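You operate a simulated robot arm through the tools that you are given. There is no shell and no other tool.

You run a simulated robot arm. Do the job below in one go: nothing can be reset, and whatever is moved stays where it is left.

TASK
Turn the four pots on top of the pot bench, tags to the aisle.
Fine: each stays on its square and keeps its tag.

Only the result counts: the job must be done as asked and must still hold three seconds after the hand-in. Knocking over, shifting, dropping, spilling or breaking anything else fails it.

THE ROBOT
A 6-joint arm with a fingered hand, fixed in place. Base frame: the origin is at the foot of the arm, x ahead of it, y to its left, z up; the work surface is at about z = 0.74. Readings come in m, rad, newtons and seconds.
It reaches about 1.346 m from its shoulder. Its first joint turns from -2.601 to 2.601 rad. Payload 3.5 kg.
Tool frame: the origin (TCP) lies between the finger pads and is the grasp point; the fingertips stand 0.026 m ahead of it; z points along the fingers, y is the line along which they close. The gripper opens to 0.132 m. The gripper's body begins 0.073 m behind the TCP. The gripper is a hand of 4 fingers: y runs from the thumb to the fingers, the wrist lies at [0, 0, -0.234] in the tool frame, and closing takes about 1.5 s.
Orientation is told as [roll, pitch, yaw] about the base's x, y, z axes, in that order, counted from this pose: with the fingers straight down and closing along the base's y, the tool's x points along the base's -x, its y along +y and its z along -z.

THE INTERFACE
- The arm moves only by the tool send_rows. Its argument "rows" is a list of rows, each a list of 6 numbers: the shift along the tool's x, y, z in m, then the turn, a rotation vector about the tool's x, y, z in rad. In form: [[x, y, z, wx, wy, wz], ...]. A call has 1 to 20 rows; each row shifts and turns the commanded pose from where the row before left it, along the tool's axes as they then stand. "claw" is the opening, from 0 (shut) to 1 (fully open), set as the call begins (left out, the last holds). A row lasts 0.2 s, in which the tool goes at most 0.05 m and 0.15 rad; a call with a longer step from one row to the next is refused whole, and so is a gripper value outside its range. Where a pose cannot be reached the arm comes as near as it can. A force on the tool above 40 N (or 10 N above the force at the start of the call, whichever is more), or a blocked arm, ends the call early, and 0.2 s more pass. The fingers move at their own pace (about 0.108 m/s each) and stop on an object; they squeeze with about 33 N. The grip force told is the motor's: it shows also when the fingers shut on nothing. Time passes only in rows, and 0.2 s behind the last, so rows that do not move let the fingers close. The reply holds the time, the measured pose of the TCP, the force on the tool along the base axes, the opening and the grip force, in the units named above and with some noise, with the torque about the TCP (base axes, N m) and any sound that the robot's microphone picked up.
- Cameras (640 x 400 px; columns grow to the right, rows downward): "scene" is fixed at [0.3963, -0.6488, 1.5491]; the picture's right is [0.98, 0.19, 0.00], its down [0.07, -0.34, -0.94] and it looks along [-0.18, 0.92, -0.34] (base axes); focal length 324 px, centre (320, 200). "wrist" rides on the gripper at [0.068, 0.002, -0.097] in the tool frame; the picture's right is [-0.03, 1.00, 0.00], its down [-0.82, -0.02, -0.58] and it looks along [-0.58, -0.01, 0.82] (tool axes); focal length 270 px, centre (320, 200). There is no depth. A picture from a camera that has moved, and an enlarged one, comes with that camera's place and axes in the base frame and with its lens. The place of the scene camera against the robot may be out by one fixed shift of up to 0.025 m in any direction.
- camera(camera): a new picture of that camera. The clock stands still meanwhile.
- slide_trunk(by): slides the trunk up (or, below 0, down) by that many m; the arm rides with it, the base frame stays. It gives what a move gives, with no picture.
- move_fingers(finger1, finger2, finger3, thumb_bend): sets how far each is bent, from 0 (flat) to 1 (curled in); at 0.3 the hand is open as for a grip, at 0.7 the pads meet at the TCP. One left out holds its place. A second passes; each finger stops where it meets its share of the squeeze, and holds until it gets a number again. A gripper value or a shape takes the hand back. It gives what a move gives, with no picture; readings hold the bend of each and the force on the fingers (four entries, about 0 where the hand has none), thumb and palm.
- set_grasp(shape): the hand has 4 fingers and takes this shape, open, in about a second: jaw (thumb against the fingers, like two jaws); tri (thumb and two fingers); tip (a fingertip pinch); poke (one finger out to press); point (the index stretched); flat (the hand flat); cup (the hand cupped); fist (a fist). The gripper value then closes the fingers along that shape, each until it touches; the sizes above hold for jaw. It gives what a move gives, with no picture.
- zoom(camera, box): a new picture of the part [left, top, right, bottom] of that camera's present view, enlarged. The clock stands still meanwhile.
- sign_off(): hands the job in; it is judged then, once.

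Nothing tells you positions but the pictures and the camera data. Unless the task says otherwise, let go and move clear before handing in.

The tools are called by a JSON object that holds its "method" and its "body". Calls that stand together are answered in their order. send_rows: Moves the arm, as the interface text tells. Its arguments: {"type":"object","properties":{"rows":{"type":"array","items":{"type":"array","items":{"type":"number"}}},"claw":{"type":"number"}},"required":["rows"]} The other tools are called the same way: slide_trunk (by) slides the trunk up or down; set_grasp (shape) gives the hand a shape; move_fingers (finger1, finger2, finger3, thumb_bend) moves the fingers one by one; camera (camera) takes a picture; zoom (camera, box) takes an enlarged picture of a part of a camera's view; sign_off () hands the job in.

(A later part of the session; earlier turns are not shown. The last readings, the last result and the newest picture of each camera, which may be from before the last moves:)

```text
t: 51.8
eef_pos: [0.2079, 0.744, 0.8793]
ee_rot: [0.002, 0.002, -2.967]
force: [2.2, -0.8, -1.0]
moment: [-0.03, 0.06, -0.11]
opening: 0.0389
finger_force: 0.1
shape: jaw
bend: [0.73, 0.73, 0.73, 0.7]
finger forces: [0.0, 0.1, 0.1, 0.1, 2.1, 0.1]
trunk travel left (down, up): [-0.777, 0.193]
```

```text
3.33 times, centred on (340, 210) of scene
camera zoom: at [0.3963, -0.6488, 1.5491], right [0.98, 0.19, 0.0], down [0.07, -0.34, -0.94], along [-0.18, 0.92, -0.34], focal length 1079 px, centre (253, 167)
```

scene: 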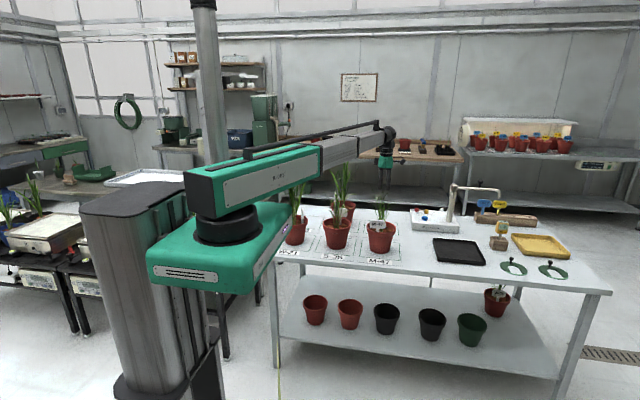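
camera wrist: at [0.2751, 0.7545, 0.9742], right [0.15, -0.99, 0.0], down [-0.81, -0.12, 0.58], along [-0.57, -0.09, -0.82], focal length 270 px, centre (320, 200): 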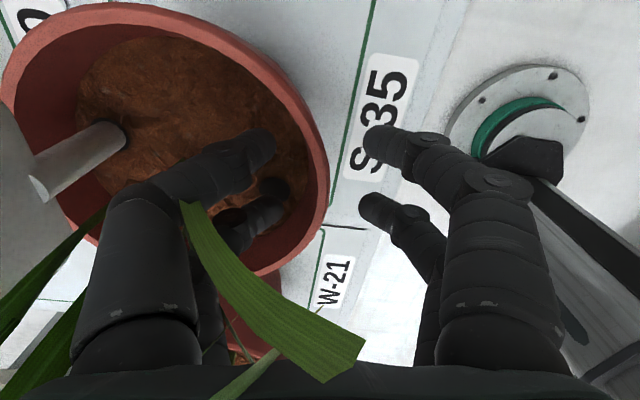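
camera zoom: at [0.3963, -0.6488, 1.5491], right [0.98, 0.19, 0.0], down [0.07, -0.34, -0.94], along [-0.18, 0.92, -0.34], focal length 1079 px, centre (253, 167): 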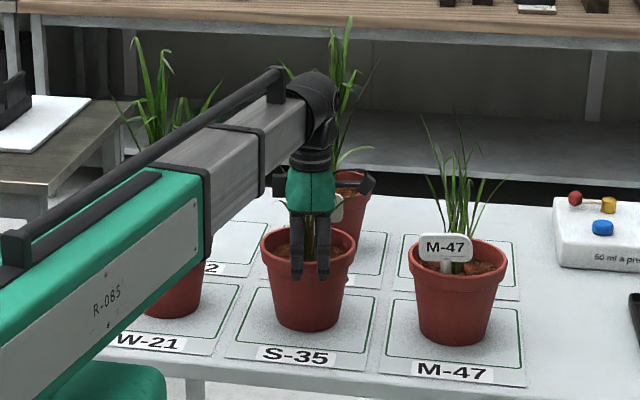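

Good alignment, with only a light stem touch on the thumb. Closing on the rim.

{"method": "send_rows", "body": {"rows": [[0, 0, 0, 0, 0, 0], [0, 0, 0, 0, 0, 0], [0, 0, 0, 0, 0, 0], [0, 0, 0, 0, 0, 0], [0, 0, 0, 0, 0, 0], [0, 0, 0, 0, 0, 0]], "claw": 0}}

{"method": "camera", "body": {"camera": "wrist"}}

{"method": "zoom", "body": {"camera": "scene", "box": [290, 150, 390, 270]}}

```text
t: 53.2
eef_pos: [0.2092, 0.7447, 0.8788]
ee_rot: [0.0, 0.002, -2.969]
force: [0.9, -0.3, -2.9]
moment: [0.07, 0.08, -0.09]
opening: 0.0088
finger_force: 33.6
shape: jaw
bend: [0.65, 0.63, 0.71, 0.72]
finger forces: [30.6, 30.7, 34.9, 0.0, 24.5, 0.0]
trunk travel left (down, up): [-0.777, 0.193]
```

```text
taken
camera wrist: at [0.275, 0.7547, 0.9741], right [0.15, -0.99, 0.0], down [-0.81, -0.12, 0.58], along [-0.57, -0.09, -0.82], focal length 270 px, centre (320, 200)
```

wrist: 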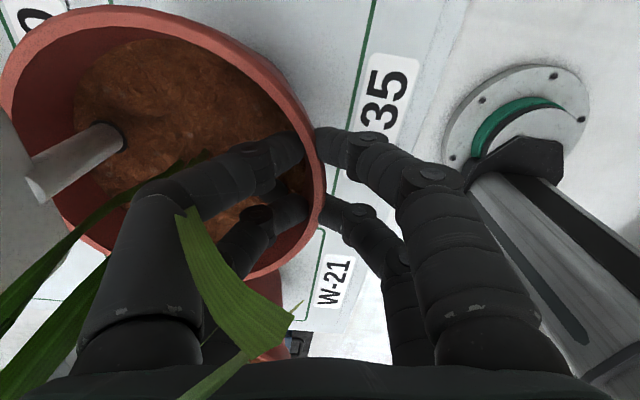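

```text
3.33 times, centred on (340, 210) of scene
camera zoom: at [0.3963, -0.6488, 1.5491], right [0.98, 0.19, 0.0], down [0.07, -0.34, -0.94], along [-0.18, 0.92, -0.34], focal length 1079 px, centre (253, 167)
```

zoom: 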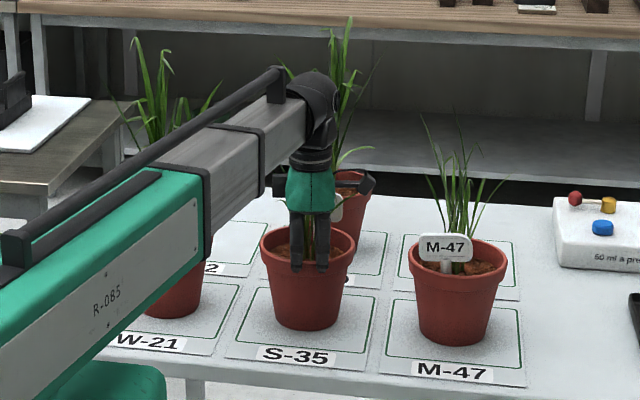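

Firm grip and the pot stays level. Turning it counter-clockwise about its axis, first a short step.

{"method": "send_rows", "body": {"rows": [[0.00535, -0.00021, 0, 0, 0, -0.07876], [0.00535, -0.00021, 0, 0, 0, -0.07876], [0.00535, -0.00021, 0, 0, 0, -0.07876], [0.00535, -0.00021, 0, 0, 0, -0.07876], [0.00535, -0.00021, 0, 0, 0, -0.07876]]}}

{"method": "camera", "body": {"camera": "wrist"}}

{"method": "zoom", "body": {"camera": "scene", "box": [290, 150, 390, 270]}}

```text
t: 54.4
eef_pos: [0.233, 0.7544, 0.877]
ee_rot: [0.002, 0.002, -2.572]
force: [0.3, 1.1, -2.2]
moment: [0.09, 0.07, -0.23]
opening: 0.0088
finger_force: 33.0
shape: jaw
bend: [0.65, 0.63, 0.71, 0.72]
finger forces: [31.5, 30.6, 36.9, 0.0, 24.9, 0.0]
trunk travel left (down, up): [-0.777, 0.193]
```

```text
taken
camera wrist: at [0.2904, 0.79, 0.9739], right [0.52, -0.86, 0.0], down [-0.7, -0.42, 0.58], along [-0.49, -0.3, -0.82], focal length 270 px, centre (320, 200)
```

wrist: 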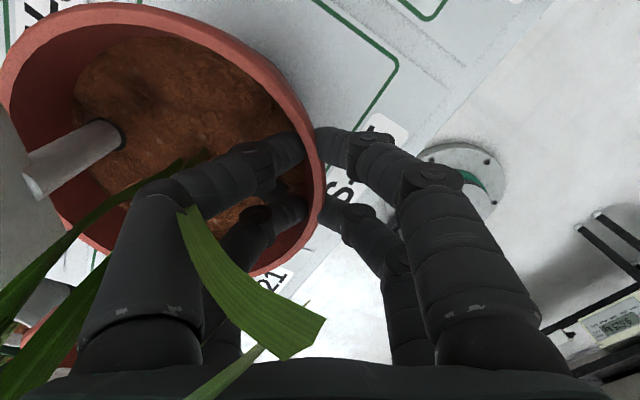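

```text
3.33 times, centred on (340, 210) of scene
camera zoom: at [0.3963, -0.6488, 1.5491], right [0.98, 0.19, 0.0], down [0.07, -0.34, -0.94], along [-0.18, 0.92, -0.34], focal length 1079 px, centre (253, 167)
```

zoom: 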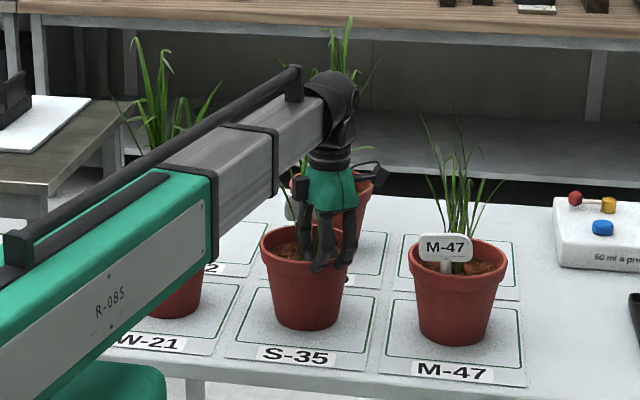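

It follows well with low forces. Continuing.

{"method": "send_rows", "body": {"rows": [[0.00535, -0.00021, 0, 0, 0, -0.07876], [0.00535, -0.00021, 0, 0, 0, -0.07876], [0.00535, -0.00021, 0, 0, 0, -0.07876], [0.00535, -0.00021, 0, 0, 0, -0.07876], [0.00535, -0.00021, 0, 0, 0, -0.07876], [0.00535, -0.00021, 0, 0, 0, -0.07876], [0.00535, -0.00021, 0, 0, 0, -0.07876], [0.00535, -0.00021, 0, 0, 0, -0.07876], [0.00535, -0.00021, 0, 0, 0, -0.07876], [0.00535, -0.00021, 0, 0, 0, -0.07876], [0.00535, -0.00021, 0, 0, 0, -0.07876], [0.00535, -0.00021, 0, 0, 0, -0.07876], [0.00535, -0.00021, 0, 0, 0, -0.07876], [0.00535, -0.00021, 0, 0, 0, -0.07876], [0.00535, -0.00021, 0, 0, 0, -0.07876], [0.00535, -0.00021, 0, 0, 0, -0.07876]]}}

{"method": "camera", "body": {"camera": "wrist"}}

{"method": "zoom", "body": {"camera": "scene", "box": [290, 150, 390, 270]}}

```text
t: 57.8
eef_pos: [0.2624, 0.8289, 0.8781]
ee_rot: [0.002, -0.002, -1.312]
force: [-1.1, 1.9, -3.2]
moment: [-0.01, 0.08, -0.23]
opening: 0.0083
finger_force: 33.2
shape: jaw
bend: [0.65, 0.63, 0.71, 0.72]
finger forces: [33.0, 30.7, 37.2, 0.0, 26.1, 0.0]
trunk travel left (down, up): [-0.777, 0.193]
```

```text
taken
camera wrist: at [0.2454, 0.8945, 0.9738], right [0.97, 0.23, 0.0], down [0.19, -0.79, 0.58], along [0.14, -0.56, -0.82], focal length 270 px, centre (320, 200)
```

wrist: 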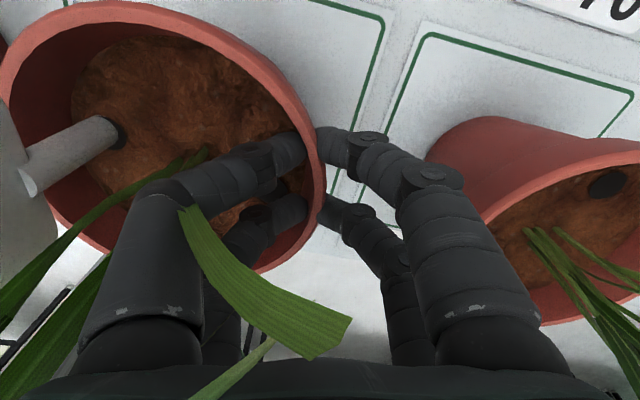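

```text
3.33 times, centred on (340, 210) of scene
camera zoom: at [0.3963, -0.6488, 1.5491], right [0.98, 0.19, 0.0], down [0.07, -0.34, -0.94], along [-0.18, 0.92, -0.34], focal length 1079 px, centre (253, 167)
```

zoom: 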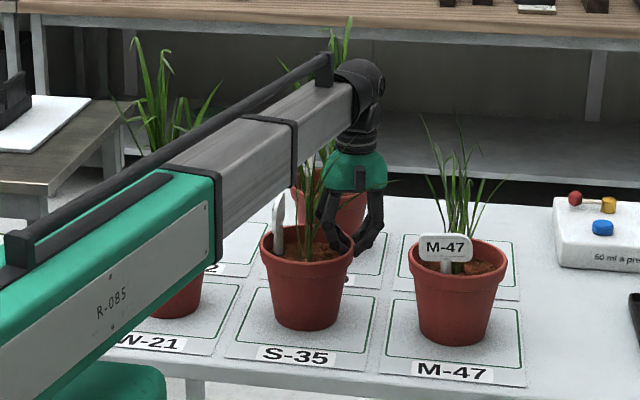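

Over halfway; forces remain small. Finishing the remaining turn.

{"method": "send_rows", "body": {"rows": [[0.00535, -0.00021, 0, 0, 0, -0.07868], [0.00535, -0.00021, 0, 0, 0, -0.07868], [0.00535, -0.00021, 0, 0, 0, -0.07868], [0.00535, -0.00021, 0, 0, 0, -0.07868], [0.00535, -0.00021, 0, 0, 0, -0.07868], [0.00535, -0.00021, 0, 0, 0, -0.07868], [0.00535, -0.00021, 0, 0, 0, -0.07868], [0.00535, -0.00021, 0, 0, 0, -0.07868], [0.00535, -0.00021, 0, 0, 0, -0.07868], [0.00535, -0.00021, 0, 0, 0, -0.07868], [0.00535, -0.00021, 0, 0, 0, -0.07868], [0.00535, -0.00021, 0, 0, 0, -0.07868], [0.00535, -0.00021, 0, 0, 0, -0.07868], [0.00535, -0.00021, 0, 0, 0, -0.07868], [0.00535, -0.00021, 0, 0, 0, -0.07868], [0.00535, -0.00021, 0, 0, 0, -0.07868], [0.00535, -0.00021, 0, 0, 0, -0.07868], [0.00535, -0.00021, 0, 0, 0, -0.07868], [0.00535, -0.00021, 0, 0, 0, -0.07868]]}}

{"method": "camera", "body": {"camera": "wrist"}}

{"method": "zoom", "body": {"camera": "scene", "box": [290, 150, 390, 270]}}

```text
t: 61.8
eef_pos: [0.184, 0.8781, 0.877]
ee_rot: [-0.002, -0.001, 0.184]
force: [-0.2, -0.8, -3.5]
moment: [-0.11, -0.02, -0.24]
opening: 0.0081
finger_force: 33.1
shape: jaw
bend: [0.64, 0.63, 0.71, 0.72]
finger forces: [33.4, 30.7, 37.2, 0.0, 26.7, 0.1]
trunk travel left (down, up): [-0.777, 0.193]
```

```text
taken
camera wrist: at [0.1158, 0.866, 0.9738], right [-0.16, 0.99, 0.0], down [0.8, 0.13, 0.58], along [0.57, 0.09, -0.82], focal length 270 px, centre (320, 200)
```

wrist: 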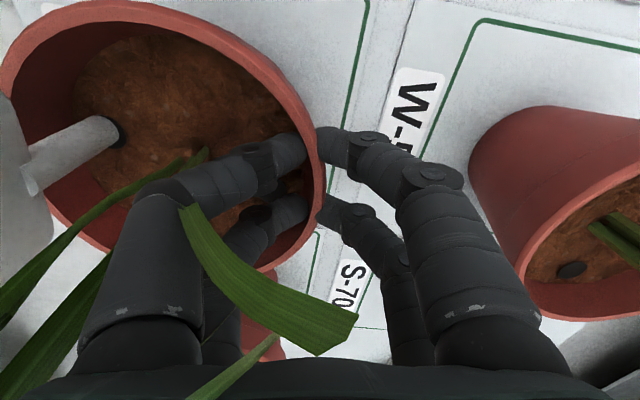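

```text
3.33 times, centred on (340, 210) of scene
camera zoom: at [0.3963, -0.6488, 1.5491], right [0.98, 0.19, 0.0], down [0.07, -0.34, -0.94], along [-0.18, 0.92, -0.34], focal length 1079 px, centre (253, 167)
```

zoom: 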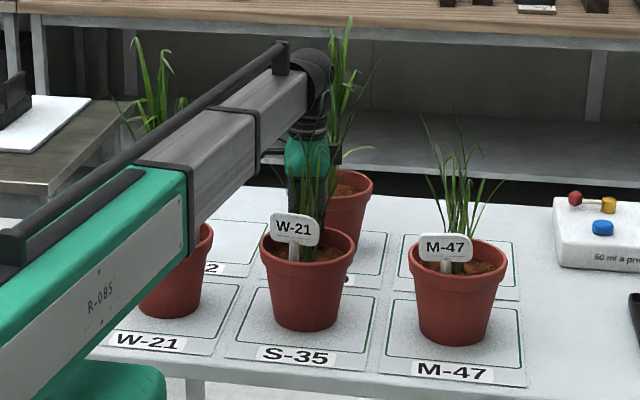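

The tag W-21 now faces the aisle. Releasing and rising.

{"method": "send_rows", "body": {"rows": [[0, 0, 0, 0, 0, 0], [0, 0, 0, 0, 0, 0], [0, 0, 0, 0, 0, 0], [0, 0, 0, 0, 0, 0]], "claw": 0.25}}

{"method": "slide_trunk", "body": {"by": 0.1}}

{"method": "slide_trunk", "body": {"by": 0.09}}

{"method": "zoom", "body": {"camera": "scene", "box": [290, 180, 410, 280]}}

{"method": "camera", "body": {"camera": "wrist"}}

```text
t: 62.8
eef_pos: [0.1847, 0.8784, 0.8777]
ee_rot: [-0.002, -0.001, 0.182]
force: [0.0, 2.7, 0.9]
moment: [-0.11, -0.06, 0.02]
opening: 0.0321
finger_force: 0.0
shape: jaw
bend: [0.73, 0.73, 0.73, 0.7]
finger forces: [0.0, 0.1, 2.4, 0.0, 1.5, 0.1]
trunk travel left (down, up): [-0.777, 0.193]
```

```text
t: 64.1
eef_pos: [0.185, 0.8768, 0.9777]
ee_rot: [-0.002, -0.001, 0.181]
force: [1.0, 0.6, 0.1]
moment: [0.02, 0.01, 0.02]
opening: 0.0328
finger_force: 0.0
shape: jaw
bend: [0.73, 0.73, 0.73, 0.7]
finger forces: [0.1, 0.0, 0.1, 0.1, 0.1, 0.0]
trunk travel left (down, up): [-0.877, 0.093]
```

```text
t: 65.4
eef_pos: [0.1853, 0.8773, 1.0672]
ee_rot: [-0.002, -0.003, 0.181]
force: [0.0, -0.6, 0.3]
moment: [0.02, 0.02, -0.01]
opening: 0.0326
finger_force: 0.0
shape: jaw
bend: [0.73, 0.73, 0.73, 0.7]
finger forces: [0.1, 0.0, 0.1, 0.1, 0.1, 0.0]
trunk travel left (down, up): [-0.967, 0.003]
```

```text
4.00 times, centred on (350, 230) of scene
camera zoom: at [0.3963, -0.6488, 1.5491], right [0.98, 0.19, 0.0], down [0.07, -0.34, -0.94], along [-0.18, 0.92, -0.34], focal length 1295 px, centre (200, 80)
```

zoom: 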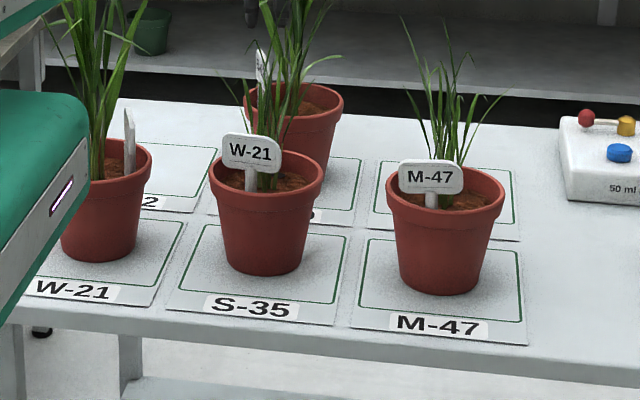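

```text
taken
camera wrist: at [0.116, 0.8661, 1.1639], right [-0.16, 0.99, 0.0], down [0.81, 0.13, 0.58], along [0.57, 0.09, -0.82], focal length 270 px, centre (320, 200)
```

wrist: 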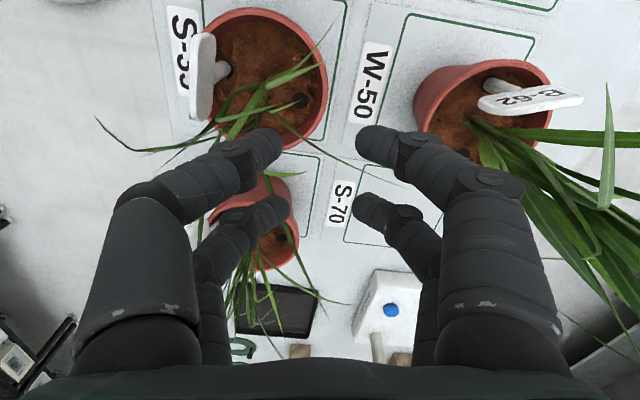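

Two pots are done and sit well on their squares. Next the W-21 square's pot (tag S-35): I'll route behind the front row to its left side and yaw to 80°.

{"method": "send_rows", "body": {"rows": [[0.03875, 0.01386, 0, 0, 0, 0], [0.03875, 0.01386, 0, 0, 0, 0], [0.03875, 0.01386, 0, 0, 0, 0], [0.03875, 0.01386, 0, 0, 0, 0], [0.03875, 0.01386, 0, 0, 0, 0], [0.03875, 0.01386, 0, 0, 0, 0], [0.03875, 0.01386, 0, 0, 0, 0], [0.03875, 0.01386, 0, 0, 0, 0], [0, 0, 0, 0, 0, -0.135], [0, 0, 0, 0, 0, -0.135], [0, 0, 0, 0, 0, -0.135], [0, 0, 0, 0, 0, -0.135], [0, 0, 0, 0, 0, -0.135], [0, 0, 0, 0, 0, -0.135], [0, 0, 0, 0, 0, -0.135], [0, 0, 0, 0, 0, -0.135], [0, 0, 0, 0, 0, -0.135]], "claw": 0.3}}

{"method": "camera", "body": {"camera": "wrist"}}

```text
t: 69.0
eef_pos: [-0.1388, 0.9308, 1.0685]
ee_rot: [-0.001, 0.001, 1.398]
force: [-0.2, -0.7, 0.7]
moment: [-0.05, -0.01, -0.01]
opening: 0.0391
finger_force: 0.1
shape: jaw
bend: [0.73, 0.73, 0.73, 0.7]
finger forces: [0.0, 0.0, 0.0, 0.0, 0.0, 0.1]
trunk travel left (down, up): [-0.967, 0.003]
```

```text
taken
camera wrist: at [-0.1551, 0.8625, 1.1641], right [-0.98, 0.2, 0.0], down [0.16, 0.8, 0.58], along [0.12, 0.57, -0.82], focal length 270 px, centre (320, 200)
```

wrist: 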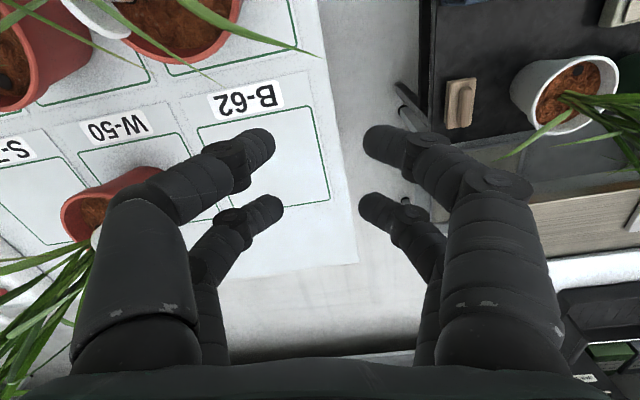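

Yaw 80° is fine here. Moving alongside the pot for alignment.

{"method": "send_rows", "body": {"rows": [[0.0351, -0.0062, 0, 0, 0, 0], [0.0351, -0.0062, 0, 0, 0, 0], [0.0351, -0.0062, 0, 0, 0, 0]]}}

{"method": "camera", "body": {"camera": "wrist"}}

```text
t: 69.8
eef_pos: [-0.1404, 0.8217, 1.0683]
ee_rot: [-0.001, 0.001, 1.395]
force: [-0.1, -0.4, -0.1]
moment: [0.06, 0.01, 0.01]
opening: 0.0388
finger_force: 0.0
shape: jaw
bend: [0.73, 0.73, 0.73, 0.7]
finger forces: [0.0, 0.1, 0.0, 0.0, 0.0, 0.0]
trunk travel left (down, up): [-0.967, 0.003]
```

```text
taken
camera wrist: at [-0.1558, 0.7544, 1.1642], right [-0.98, 0.2, 0.0], down [0.16, 0.8, 0.58], along [0.12, 0.57, -0.82], focal length 270 px, centre (320, 200)
```

wrist: 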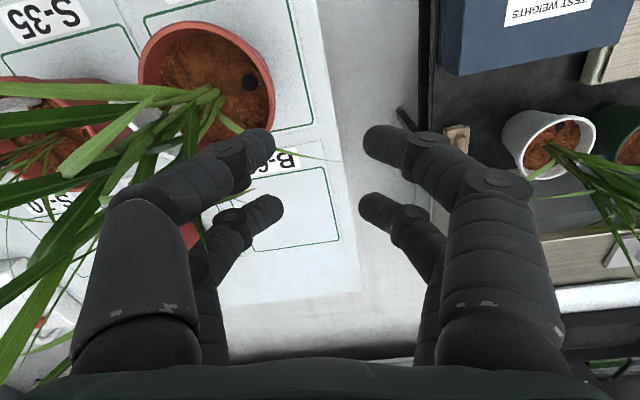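

The pot centre comes out near (-0.023, 0.814). Moving over its rim and lowering partway.

{"method": "send_rows", "body": {"rows": [[-0.00625, -0.0238, 0, 0, 0, 0], [-0.00625, -0.0238, 0, 0, 0, 0]]}}

{"method": "slide_trunk", "body": {"by": -0.1}}

{"method": "camera", "body": {"camera": "wrist"}}

{"method": "zoom", "body": {"camera": "scene", "box": [220, 130, 380, 280]}}

```text
t: 70.4
eef_pos: [-0.0906, 0.8262, 1.0674]
ee_rot: [-0.001, 0.001, 1.397]
force: [0.6, -0.6, 0.1]
moment: [0.03, 0.01, -0.01]
opening: 0.0394
finger_force: 0.0
shape: jaw
bend: [0.73, 0.73, 0.73, 0.7]
finger forces: [0.1, 0.0, 0.1, 0.1, 0.0, 0.1]
trunk travel left (down, up): [-0.967, 0.003]
```

```text
t: 71.7
eef_pos: [-0.0895, 0.827, 0.9678]
ee_rot: [-0.003, 0.0, 1.395]
force: [-0.1, -0.4, -0.3]
moment: [0.03, -0.04, -0.02]
opening: 0.0393
finger_force: 0.1
shape: jaw
bend: [0.73, 0.73, 0.73, 0.7]
finger forces: [0.1, 0.0, 0.0, 0.1, 0.0, 0.0]
trunk travel left (down, up): [-0.867, 0.103]
```

```text
taken
camera wrist: at [-0.106, 0.7591, 1.0642], right [-0.98, 0.2, 0.0], down [0.16, 0.8, 0.58], along [0.12, 0.57, -0.82], focal length 270 px, centre (320, 200)
```

wrist: 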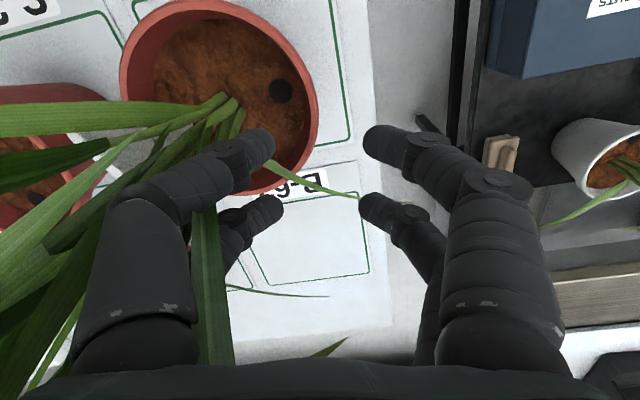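

```text
2.67 times, centred on (300, 205) of scene
camera zoom: at [0.3963, -0.6488, 1.5491], right [0.98, 0.19, 0.0], down [0.07, -0.34, -0.94], along [-0.18, 0.92, -0.34], focal length 863 px, centre (373, 187)
```

zoom: 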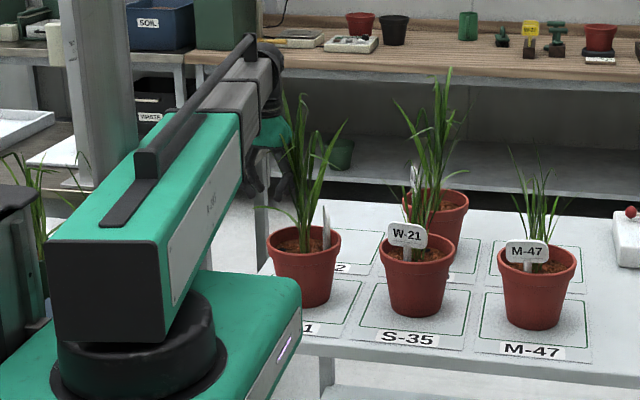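

The wall is about 5 mm further in; nudging that much and descending.

{"method": "send_rows", "body": {"rows": [[0, -0.005, 0, 0, 0, 0]]}}

{"method": "slide_trunk", "body": {"by": -0.06}}

{"method": "camera", "body": {"camera": "wrist"}}

{"method": "slide_trunk", "body": {"by": -0.03}}

{"method": "camera", "body": {"camera": "wrist"}}

```text
t: 72.1
eef_pos: [-0.0859, 0.8267, 0.9672]
ee_rot: [-0.003, 0.001, 1.395]
force: [-0.8, 0.2, -0.2]
moment: [-0.01, -0.03, 0.05]
opening: 0.0396
finger_force: 0.0
shape: jaw
bend: [0.73, 0.73, 0.73, 0.7]
finger forces: [0.1, 0.0, 0.0, 0.0, 0.0, 0.0]
trunk travel left (down, up): [-0.867, 0.103]
```

```text
t: 73.1
eef_pos: [-0.086, 0.8263, 0.908]
ee_rot: [-0.001, 0.001, 1.398]
force: [0.0, -0.1, 0.1]
moment: [0.01, -0.03, -0.01]
opening: 0.0391
finger_force: 0.1
shape: jaw
bend: [0.73, 0.73, 0.73, 0.7]
finger forces: [0.0, 0.1, 0.0, 0.0, 0.1, 0.0]
trunk travel left (down, up): [-0.807, 0.163]
```

```text
taken
camera wrist: at [-0.1006, 0.7582, 1.0042], right [-0.98, 0.2, 0.0], down [0.16, 0.8, 0.58], along [0.12, 0.57, -0.82], focal length 270 px, centre (320, 200)
```

wrist: 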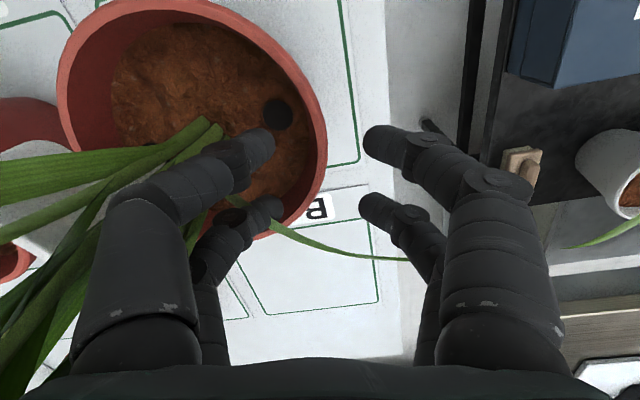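

```text
t: 73.8
eef_pos: [-0.0868, 0.8245, 0.8787]
ee_rot: [-0.002, 0.0, 1.396]
force: [-1.2, -1.9, -0.6]
moment: [0.09, -0.04, -0.09]
opening: 0.0388
finger_force: 0.0
shape: jaw
bend: [0.73, 0.73, 0.73, 0.7]
finger forces: [0.1, 0.0, 0.1, 0.0, 2.2, 0.0]
trunk travel left (down, up): [-0.777, 0.193]
```

```text
taken
camera wrist: at [-0.1008, 0.7581, 0.9741], right [-0.98, 0.2, 0.0], down [0.16, 0.8, 0.58], along [0.12, 0.57, -0.82], focal length 270 px, centre (320, 200)
```

wrist: 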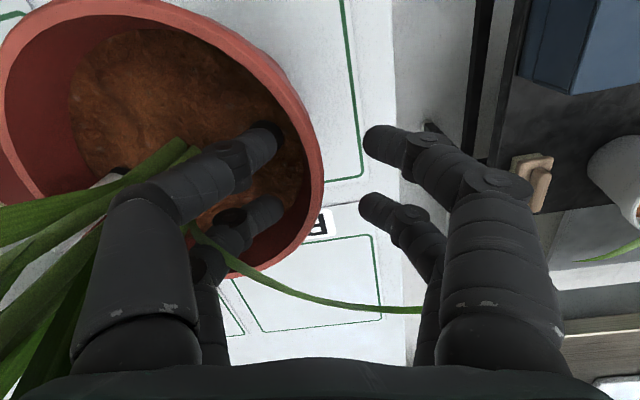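

Alignment is good. Closing on the rim.

{"method": "send_rows", "body": {"rows": [[0, 0, 0, 0, 0, 0], [0, 0, 0, 0, 0, 0], [0, 0, 0, 0, 0, 0], [0, 0, 0, 0, 0, 0], [0, 0, 0, 0, 0, 0], [0, 0, 0, 0, 0, 0]], "claw": 0}}

{"method": "camera", "body": {"camera": "wrist"}}

{"method": "zoom", "body": {"camera": "scene", "box": [240, 160, 360, 270]}}

```text
t: 75.2
eef_pos: [-0.0845, 0.8267, 0.8774]
ee_rot: [-0.001, 0.0, 1.396]
force: [1.2, -0.7, -2.9]
moment: [-0.02, -0.07, -0.17]
opening: 0.0098
finger_force: 33.2
shape: jaw
bend: [0.65, 0.62, 0.72, 0.72]
finger forces: [29.6, 28.2, 33.8, 0.0, 23.9, 0.1]
trunk travel left (down, up): [-0.777, 0.193]
```

```text
taken
camera wrist: at [-0.1005, 0.7584, 0.9739], right [-0.98, 0.2, 0.0], down [0.16, 0.8, 0.58], along [0.12, 0.57, -0.82], focal length 270 px, centre (320, 200)
```

wrist: 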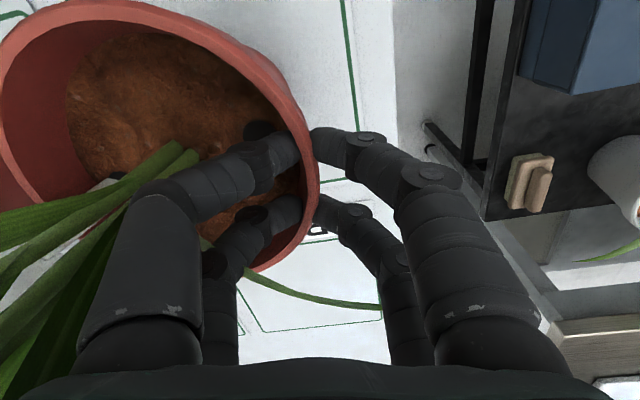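

```text
3.64 times, centred on (300, 215) of scene
camera zoom: at [0.3963, -0.6488, 1.5491], right [0.98, 0.19, 0.0], down [0.07, -0.34, -0.94], along [-0.18, 0.92, -0.34], focal length 1177 px, centre (393, 146)
```

zoom: 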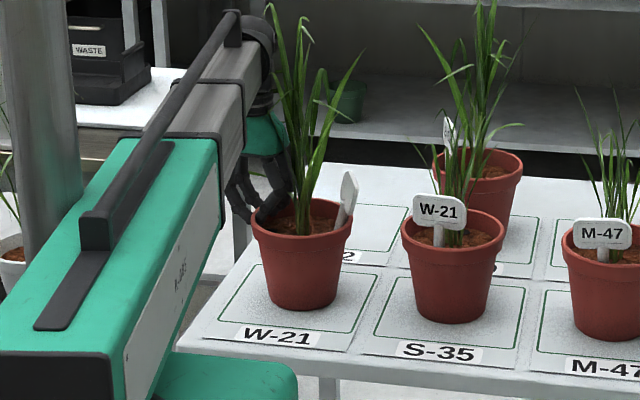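

Held. Turning it clockwise by about 108.6° around its axis, in two stages.

{"method": "send_rows", "body": {"rows": [[-0.005365, -0.00021, 0, 0, 0, 0.078975], [-0.005365, -0.00021, 0, 0, 0, 0.078975], [-0.005365, -0.00021, 0, 0, 0, 0.078975], [-0.005365, -0.00021, 0, 0, 0, 0.078975], [-0.005365, -0.00021, 0, 0, 0, 0.078975], [-0.005365, -0.00021, 0, 0, 0, 0.078975], [-0.005365, -0.00021, 0, 0, 0, 0.078975], [-0.005365, -0.00021, 0, 0, 0, 0.078975]]}}

{"method": "camera", "body": {"camera": "wrist"}}

{"method": "zoom", "body": {"camera": "scene", "box": [240, 160, 360, 270]}}

```text
t: 77.0
eef_pos: [-0.0665, 0.8633, 0.8778]
ee_rot: [0.0, -0.002, 0.764]
force: [1.5, 1.1, -3.9]
moment: [0.05, -0.16, 0.21]
opening: 0.0089
finger_force: 33.4
shape: jaw
bend: [0.64, 0.62, 0.72, 0.72]
finger forces: [28.1, 34.1, 33.2, 0.0, 29.2, 0.0]
trunk travel left (down, up): [-0.777, 0.193]
```

```text
taken
camera wrist: at [-0.1185, 0.8177, 0.9738], right [-0.67, 0.74, 0.0], down [0.6, 0.55, 0.58], along [0.43, 0.39, -0.82], focal length 270 px, centre (320, 200)
```

wrist: 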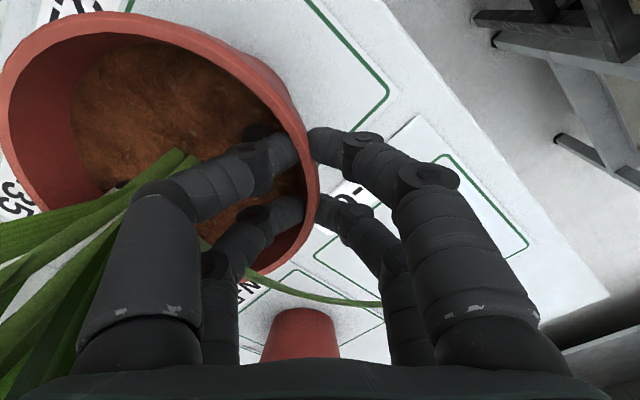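

```text
3.64 times, centred on (300, 215) of scene
camera zoom: at [0.3963, -0.6488, 1.5491], right [0.98, 0.19, 0.0], down [0.07, -0.34, -0.94], along [-0.18, 0.92, -0.34], focal length 1177 px, centre (393, 146)
```

zoom: 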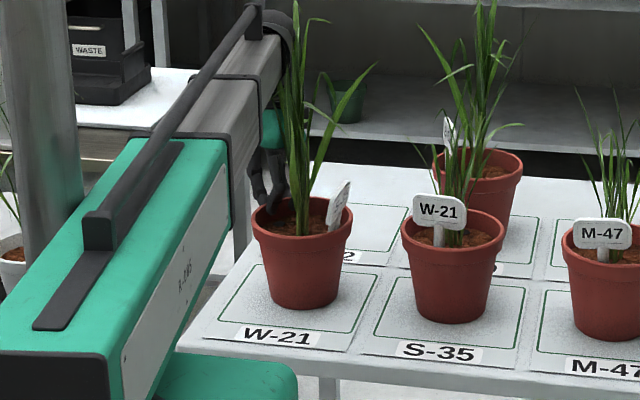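

Following well. Completing the turn.

{"method": "send_rows", "body": {"rows": [[-0.005365, -0.00021, 0, 0, 0, 0.07896], [-0.005365, -0.00021, 0, 0, 0, 0.07896], [-0.005365, -0.00021, 0, 0, 0, 0.07896], [-0.005365, -0.00021, 0, 0, 0, 0.07896], [-0.005365, -0.00021, 0, 0, 0, 0.07896], [-0.005365, -0.00021, 0, 0, 0, 0.07896], [-0.005365, -0.00021, 0, 0, 0, 0.07896], [-0.005365, -0.00021, 0, 0, 0, 0.07896], [-0.005365, -0.00021, 0, 0, 0, 0.07896], [-0.005365, -0.00021, 0, 0, 0, 0.07896], [-0.005365, -0.00021, 0, 0, 0, 0.07896], [-0.005365, -0.00021, 0, 0, 0, 0.07896], [-0.005365, -0.00021, 0, 0, 0, 0.07896], [-0.005365, -0.00021, 0, 0, 0, 0.07896], [-0.005365, -0.00021, 0, 0, 0, 0.07896], [-0.005365, -0.00021, 0, 0, 0, 0.07896]]}}

{"method": "camera", "body": {"camera": "wrist"}}

{"method": "zoom", "body": {"camera": "scene", "box": [240, 160, 360, 270]}}

```text
t: 80.5
eef_pos: [0.0133, 0.8733, 0.8773]
ee_rot: [0.001, -0.002, -0.501]
force: [2.4, -1.9, -3.2]
moment: [-0.08, -0.08, 0.22]
opening: 0.0094
finger_force: 32.8
shape: jaw
bend: [0.64, 0.61, 0.72, 0.72]
finger forces: [28.1, 34.6, 32.4, 0.1, 32.2, 0.1]
trunk travel left (down, up): [-0.777, 0.193]
```

```text
taken
camera wrist: at [-0.0466, 0.9081, 0.9738], right [0.5, 0.87, 0.0], down [0.71, -0.41, 0.58], along [0.5, -0.29, -0.81], focal length 270 px, centre (320, 200)
```

wrist: 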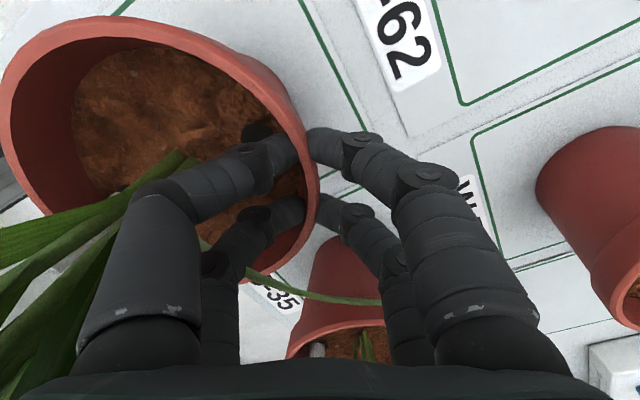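

```text
3.64 times, centred on (300, 215) of scene
camera zoom: at [0.3963, -0.6488, 1.5491], right [0.98, 0.19, 0.0], down [0.07, -0.34, -0.94], along [-0.18, 0.92, -0.34], focal length 1177 px, centre (393, 146)
```

zoom: 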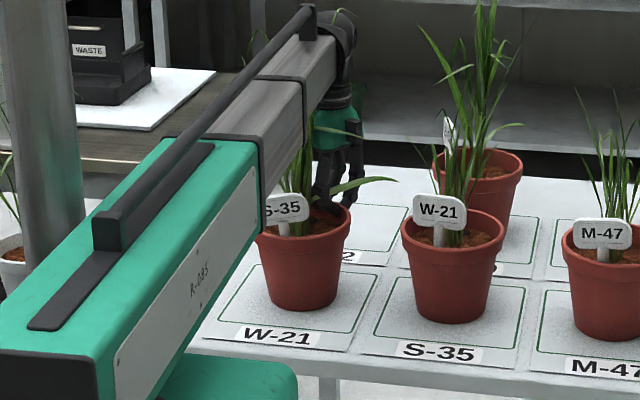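

Tag S-35 now faces the aisle. Releasing gently and rising.

{"method": "send_rows", "body": {"rows": [[0, 0, 0, 0, 0, 0], [0, 0, 0, 0, 0, 0], [0, 0, 0, 0, 0, 0], [0, 0, 0, 0, 0, 0]], "claw": 0.25}}

{"method": "slide_trunk", "body": {"by": 0.1}}

{"method": "slide_trunk", "body": {"by": 0.09}}

{"method": "zoom", "body": {"camera": "scene", "box": [240, 160, 420, 280]}}

{"method": "camera", "body": {"camera": "wrist"}}

```text
t: 81.5
eef_pos: [0.0145, 0.8747, 0.878]
ee_rot: [0.001, -0.001, -0.498]
force: [2.1, 1.0, -0.6]
moment: [-0.07, 0.09, 0.06]
opening: 0.0322
finger_force: 0.0
shape: jaw
bend: [0.73, 0.73, 0.73, 0.7]
finger forces: [0.0, 0.1, 2.6, 0.0, 0.0, 0.0]
trunk travel left (down, up): [-0.777, 0.193]
```

```text
t: 82.8
eef_pos: [0.0144, 0.8748, 0.9778]
ee_rot: [0.0, -0.003, -0.495]
force: [-1.4, 0.3, -0.1]
moment: [-0.02, -0.02, 0.01]
opening: 0.0326
finger_force: 0.0
shape: jaw
bend: [0.73, 0.73, 0.73, 0.7]
finger forces: [0.0, 0.0, 0.0, 0.0, 0.1, 0.1]
trunk travel left (down, up): [-0.877, 0.093]
```

```text
t: 84.0
eef_pos: [0.0143, 0.8753, 1.068]
ee_rot: [-0.001, -0.002, -0.498]
force: [0.1, -0.2, -0.4]
moment: [0.01, -0.02, -0.02]
opening: 0.0328
finger_force: 0.1
shape: jaw
bend: [0.73, 0.73, 0.73, 0.7]
finger forces: [0.0, 0.0, 0.0, 0.0, 0.0, 0.0]
trunk travel left (down, up): [-0.967, 0.003]
```

```text
3.33 times, centred on (330, 220) of scene
camera zoom: at [0.3963, -0.6488, 1.5491], right [0.98, 0.19, 0.0], down [0.07, -0.34, -0.94], along [-0.18, 0.92, -0.34], focal length 1079 px, centre (287, 133)
```

zoom: 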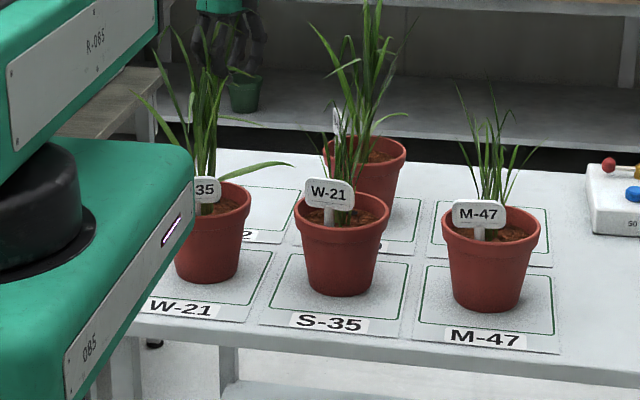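

```text
taken
camera wrist: at [-0.0467, 0.9081, 1.1639], right [0.5, 0.87, 0.0], down [0.71, -0.41, 0.58], along [0.5, -0.29, -0.81], focal length 270 px, centre (320, 200)
```

wrist: 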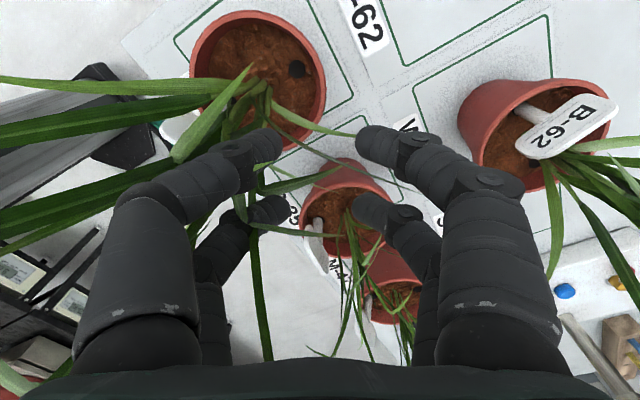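

Three pots done. Last is the pot on W-50 (tag B-62), needing +70°: I'll route along the corridor to its +x side, yaw to -80°.

{"method": "send_rows", "body": {"rows": [[-0.0332, 0.0286, 0, 0, 0, 0], [-0.0332, 0.0286, 0, 0, 0, 0], [-0.0332, 0.0286, 0, 0, 0, 0], [-0.0332, 0.0286, 0, 0, 0, 0], [-0.0332, 0.0286, 0, 0, 0, 0], [-0.0332, 0.0286, 0, 0, 0, 0], [-0.0332, 0.0286, 0, 0, 0, 0], [0.0167, 0.03075, 0, 0, 0, 0], [0.0167, 0.03075, 0, 0, 0, 0], [0.0167, 0.03075, 0, 0, 0, 0], [0.0167, 0.03075, 0, 0, 0, 0], [0, 0, 0, 0, 0, 0.1284], [0, 0, 0, 0, 0, 0.1284], [0, 0, 0, 0, 0, 0.1284], [0, 0, 0, 0, 0, 0.1284], [0, 0, 0, 0, 0, 0.1284], [0, 0, 0, 0, 0, 0.1284], [0, 0, 0, 0, 0, 0.1284]], "claw": 0.3}}

{"method": "camera", "body": {"camera": "wrist"}}

{"method": "zoom", "body": {"camera": "scene", "box": [260, 140, 440, 280]}}

```text
t: 87.8
eef_pos: [0.3139, 1.0794, 1.0675]
ee_rot: [0.002, -0.001, -1.399]
force: [-0.3, -0.7, 0.7]
moment: [-0.02, -0.01, -0.02]
opening: 0.0394
finger_force: 0.1
shape: jaw
bend: [0.73, 0.73, 0.73, 0.7]
finger forces: [0.0, 0.1, 0.0, 0.0, 0.0, 0.0]
trunk travel left (down, up): [-0.967, 0.003]
```

```text
taken
camera wrist: at [0.3025, 1.1465, 1.1641], right [0.99, 0.15, 0.0], down [0.12, -0.81, 0.58], along [0.09, -0.57, -0.82], focal length 270 px, centre (320, 200)
```

wrist: 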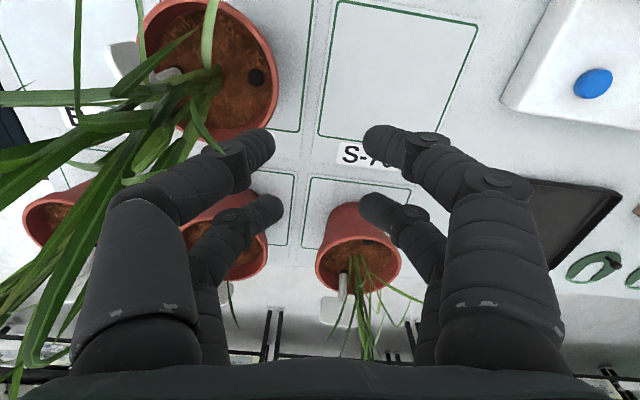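

```text
2.86 times, centred on (350, 210) of scene
camera zoom: at [0.3963, -0.6488, 1.5491], right [0.98, 0.19, 0.0], down [0.07, -0.34, -0.94], along [-0.18, 0.92, -0.34], focal length 925 px, centre (234, 171)
```

zoom: 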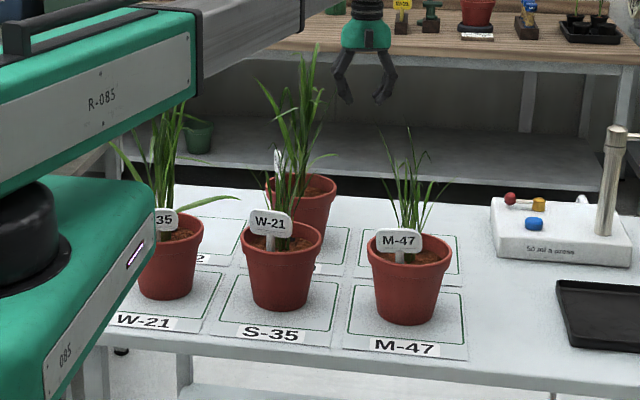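

Moving over the back pot's rim and lowering partway to align.

{"method": "send_rows", "body": {"rows": [[0.0049, -0.0235, 0, 0, 0, 0], [0.0049, -0.0235, 0, 0, 0, 0]]}}

{"method": "slide_trunk", "body": {"by": -0.1}}

{"method": "camera", "body": {"camera": "wrist"}}

{"method": "zoom", "body": {"camera": "scene", "box": [260, 140, 440, 280]}}

```text
t: 88.4
eef_pos: [0.2679, 1.0804, 1.0674]
ee_rot: [0.002, -0.001, -1.397]
force: [0.0, 0.2, -0.2]
moment: [0.0, -0.04, 0.05]
opening: 0.0394
finger_force: 0.0
shape: jaw
bend: [0.73, 0.73, 0.73, 0.7]
finger forces: [0.1, 0.1, 0.1, 0.1, 0.0, 0.0]
trunk travel left (down, up): [-0.967, 0.003]
```

```text
t: 89.8
eef_pos: [0.266, 1.0817, 0.9674]
ee_rot: [0.001, 0.0, -1.396]
force: [-0.3, -0.5, -0.5]
moment: [-0.01, 0.0, 0.02]
opening: 0.0393
finger_force: 0.1
shape: jaw
bend: [0.73, 0.73, 0.73, 0.7]
finger forces: [0.1, 0.1, 0.0, 0.0, 0.0, 0.0]
trunk travel left (down, up): [-0.867, 0.103]
```

```text
taken
camera wrist: at [0.255, 1.1481, 1.0642], right [0.99, 0.15, 0.0], down [0.12, -0.81, 0.58], along [0.09, -0.57, -0.82], focal length 270 px, centre (320, 200)
```

wrist: 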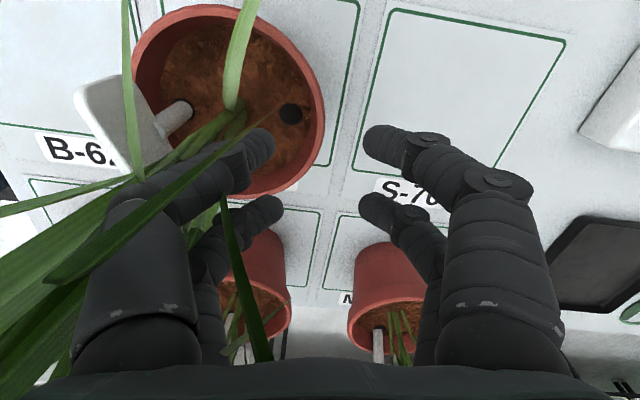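

```text
2.86 times, centred on (350, 210) of scene
camera zoom: at [0.3963, -0.6488, 1.5491], right [0.98, 0.19, 0.0], down [0.07, -0.34, -0.94], along [-0.18, 0.92, -0.34], focal length 925 px, centre (234, 171)
```

zoom: 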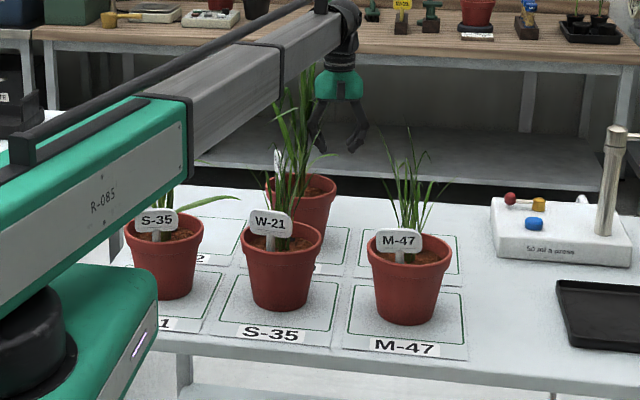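

The rim wall is right on the closing line. Descending to the grip height.

{"method": "slide_trunk", "body": {"by": -0.06}}

{"method": "slide_trunk", "body": {"by": -0.03}}

{"method": "camera", "body": {"camera": "wrist"}}

{"method": "zoom", "body": {"camera": "scene", "box": [260, 140, 440, 280]}}

```text
t: 90.8
eef_pos: [0.2676, 1.081, 0.9073]
ee_rot: [0.003, 0.001, -1.396]
force: [-0.1, 0.1, -0.3]
moment: [0.0, -0.02, -0.02]
opening: 0.0394
finger_force: 0.1
shape: jaw
bend: [0.73, 0.73, 0.73, 0.7]
finger forces: [0.0, 0.1, 0.1, 0.0, 0.0, 0.0]
trunk travel left (down, up): [-0.807, 0.163]
```

```text
t: 91.5
eef_pos: [0.267, 1.082, 0.8762]
ee_rot: [0.001, -0.001, -1.396]
force: [0.9, 1.4, -0.5]
moment: [-0.02, 0.02, -0.07]
opening: 0.0389
finger_force: 0.0
shape: jaw
bend: [0.73, 0.73, 0.73, 0.7]
finger forces: [0.0, 0.0, 0.0, 0.0, 1.2, 0.0]
trunk travel left (down, up): [-0.777, 0.193]
```

```text
taken
camera wrist: at [0.2551, 1.1483, 0.974], right [0.99, 0.15, 0.0], down [0.12, -0.81, 0.58], along [0.09, -0.57, -0.82], focal length 270 px, centre (320, 200)
```

wrist: 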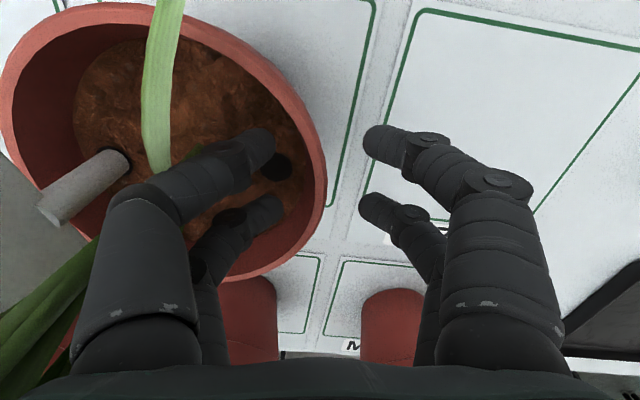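

```text
2.86 times, centred on (350, 210) of scene
camera zoom: at [0.3963, -0.6488, 1.5491], right [0.98, 0.19, 0.0], down [0.07, -0.34, -0.94], along [-0.18, 0.92, -0.34], focal length 925 px, centre (234, 171)
```

zoom: 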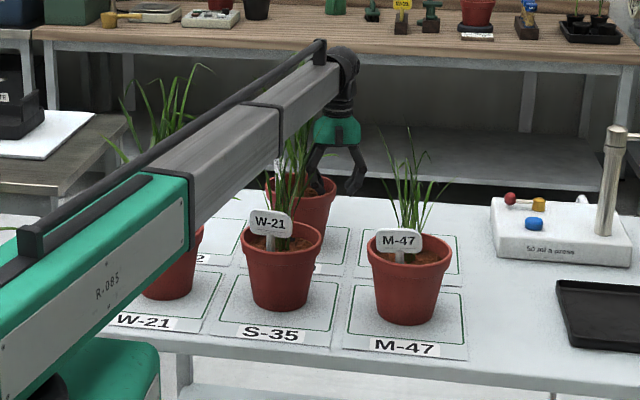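

Everything is clear and aligned. Closing on the rim.

{"method": "send_rows", "body": {"rows": [[0, 0, 0, 0, 0, 0], [0, 0, 0, 0, 0, 0], [0, 0, 0, 0, 0, 0], [0, 0, 0, 0, 0, 0], [0, 0, 0, 0, 0, 0], [0, 0, 0, 0, 0, 0]], "claw": 0}}

{"method": "camera", "body": {"camera": "wrist"}}

{"method": "zoom", "body": {"camera": "scene", "box": [280, 150, 400, 260]}}

```text
t: 92.9
eef_pos: [0.267, 1.0817, 0.8776]
ee_rot: [0.001, 0.0, -1.397]
force: [-2.0, 0.8, -2.9]
moment: [-0.07, 0.19, -0.22]
opening: 0.0102
finger_force: 33.1
shape: jaw
bend: [0.62, 0.63, 0.71, 0.72]
finger forces: [28.6, 30.9, 33.5, 0.0, 26.4, 0.0]
trunk travel left (down, up): [-0.777, 0.193]
```

```text
taken
camera wrist: at [0.2548, 1.1486, 0.9736], right [0.99, 0.15, 0.0], down [0.12, -0.81, 0.58], along [0.09, -0.57, -0.82], focal length 270 px, centre (320, 200)
```

wrist: 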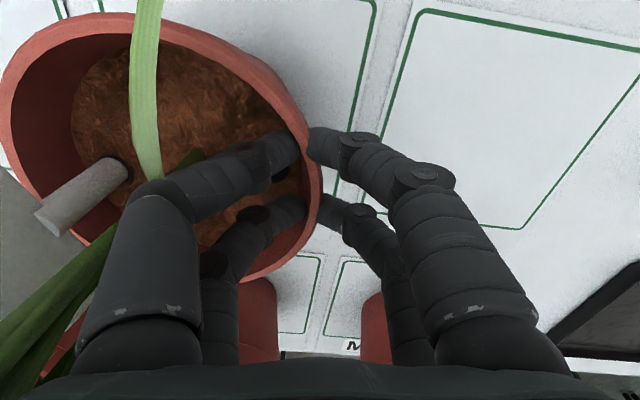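

```text
3.64 times, centred on (340, 205) of scene
camera zoom: at [0.3963, -0.6488, 1.5491], right [0.98, 0.19, 0.0], down [0.07, -0.34, -0.94], along [-0.18, 0.92, -0.34], focal length 1177 px, centre (247, 182)
```

zoom: 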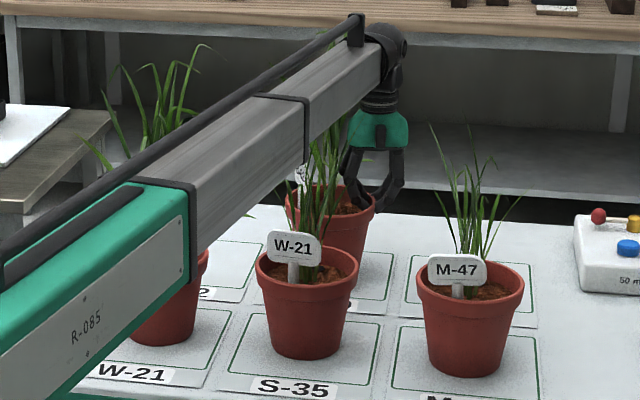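

Gripped. Turning it counter-clockwise 70° around its axis.

{"method": "send_rows", "body": {"rows": [[0.00519, -0.0002, 0, 0, 0, -0.07636], [0.00519, -0.0002, 0, 0, 0, -0.07636], [0.00519, -0.0002, 0, 0, 0, -0.07636], [0.00519, -0.0002, 0, 0, 0, -0.07636], [0.00519, -0.0002, 0, 0, 0, -0.07636], [0.00519, -0.0002, 0, 0, 0, -0.07636]]}}

{"method": "camera", "body": {"camera": "wrist"}}

{"method": "zoom", "body": {"camera": "scene", "box": [280, 150, 400, 260]}}

```text
t: 94.3
eef_pos: [0.2515, 1.0943, 0.8793]
ee_rot: [0.004, 0.001, -0.936]
force: [-0.7, 3.1, 0.7]
moment: [-0.05, 0.17, -0.3]
opening: 0.01
finger_force: 33.5
shape: jaw
bend: [0.62, 0.63, 0.71, 0.72]
finger forces: [30.2, 32.3, 35.1, 0.1, 26.7, 0.0]
out of reach, approached as far as the arm can: row 3, 4, 5, 6
trunk travel left (down, up): [-0.777, 0.193]
```

```text
taken
camera wrist: at [0.2105, 1.1499, 0.974], right [0.82, 0.57, 0.0], down [0.47, -0.67, 0.58], along [0.33, -0.47, -0.82], focal length 270 px, centre (320, 200)
```

wrist: 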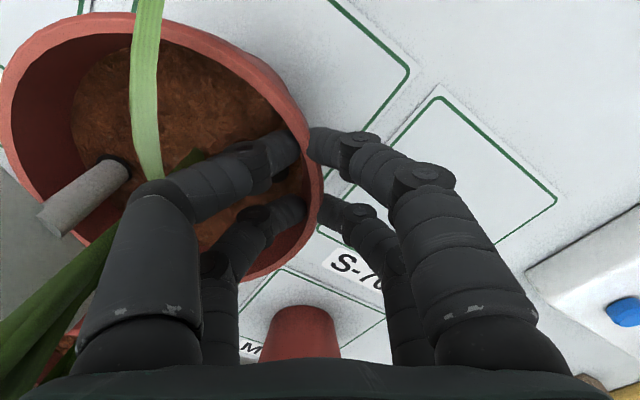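

```text
3.64 times, centred on (340, 205) of scene
camera zoom: at [0.3963, -0.6488, 1.5491], right [0.98, 0.19, 0.0], down [0.07, -0.34, -0.94], along [-0.18, 0.92, -0.34], focal length 1177 px, centre (247, 182)
```

zoom: 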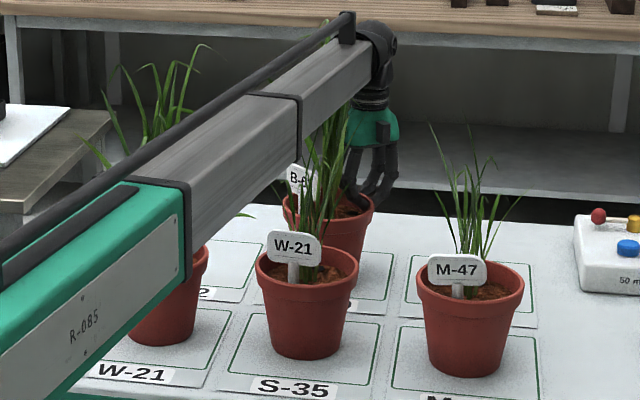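

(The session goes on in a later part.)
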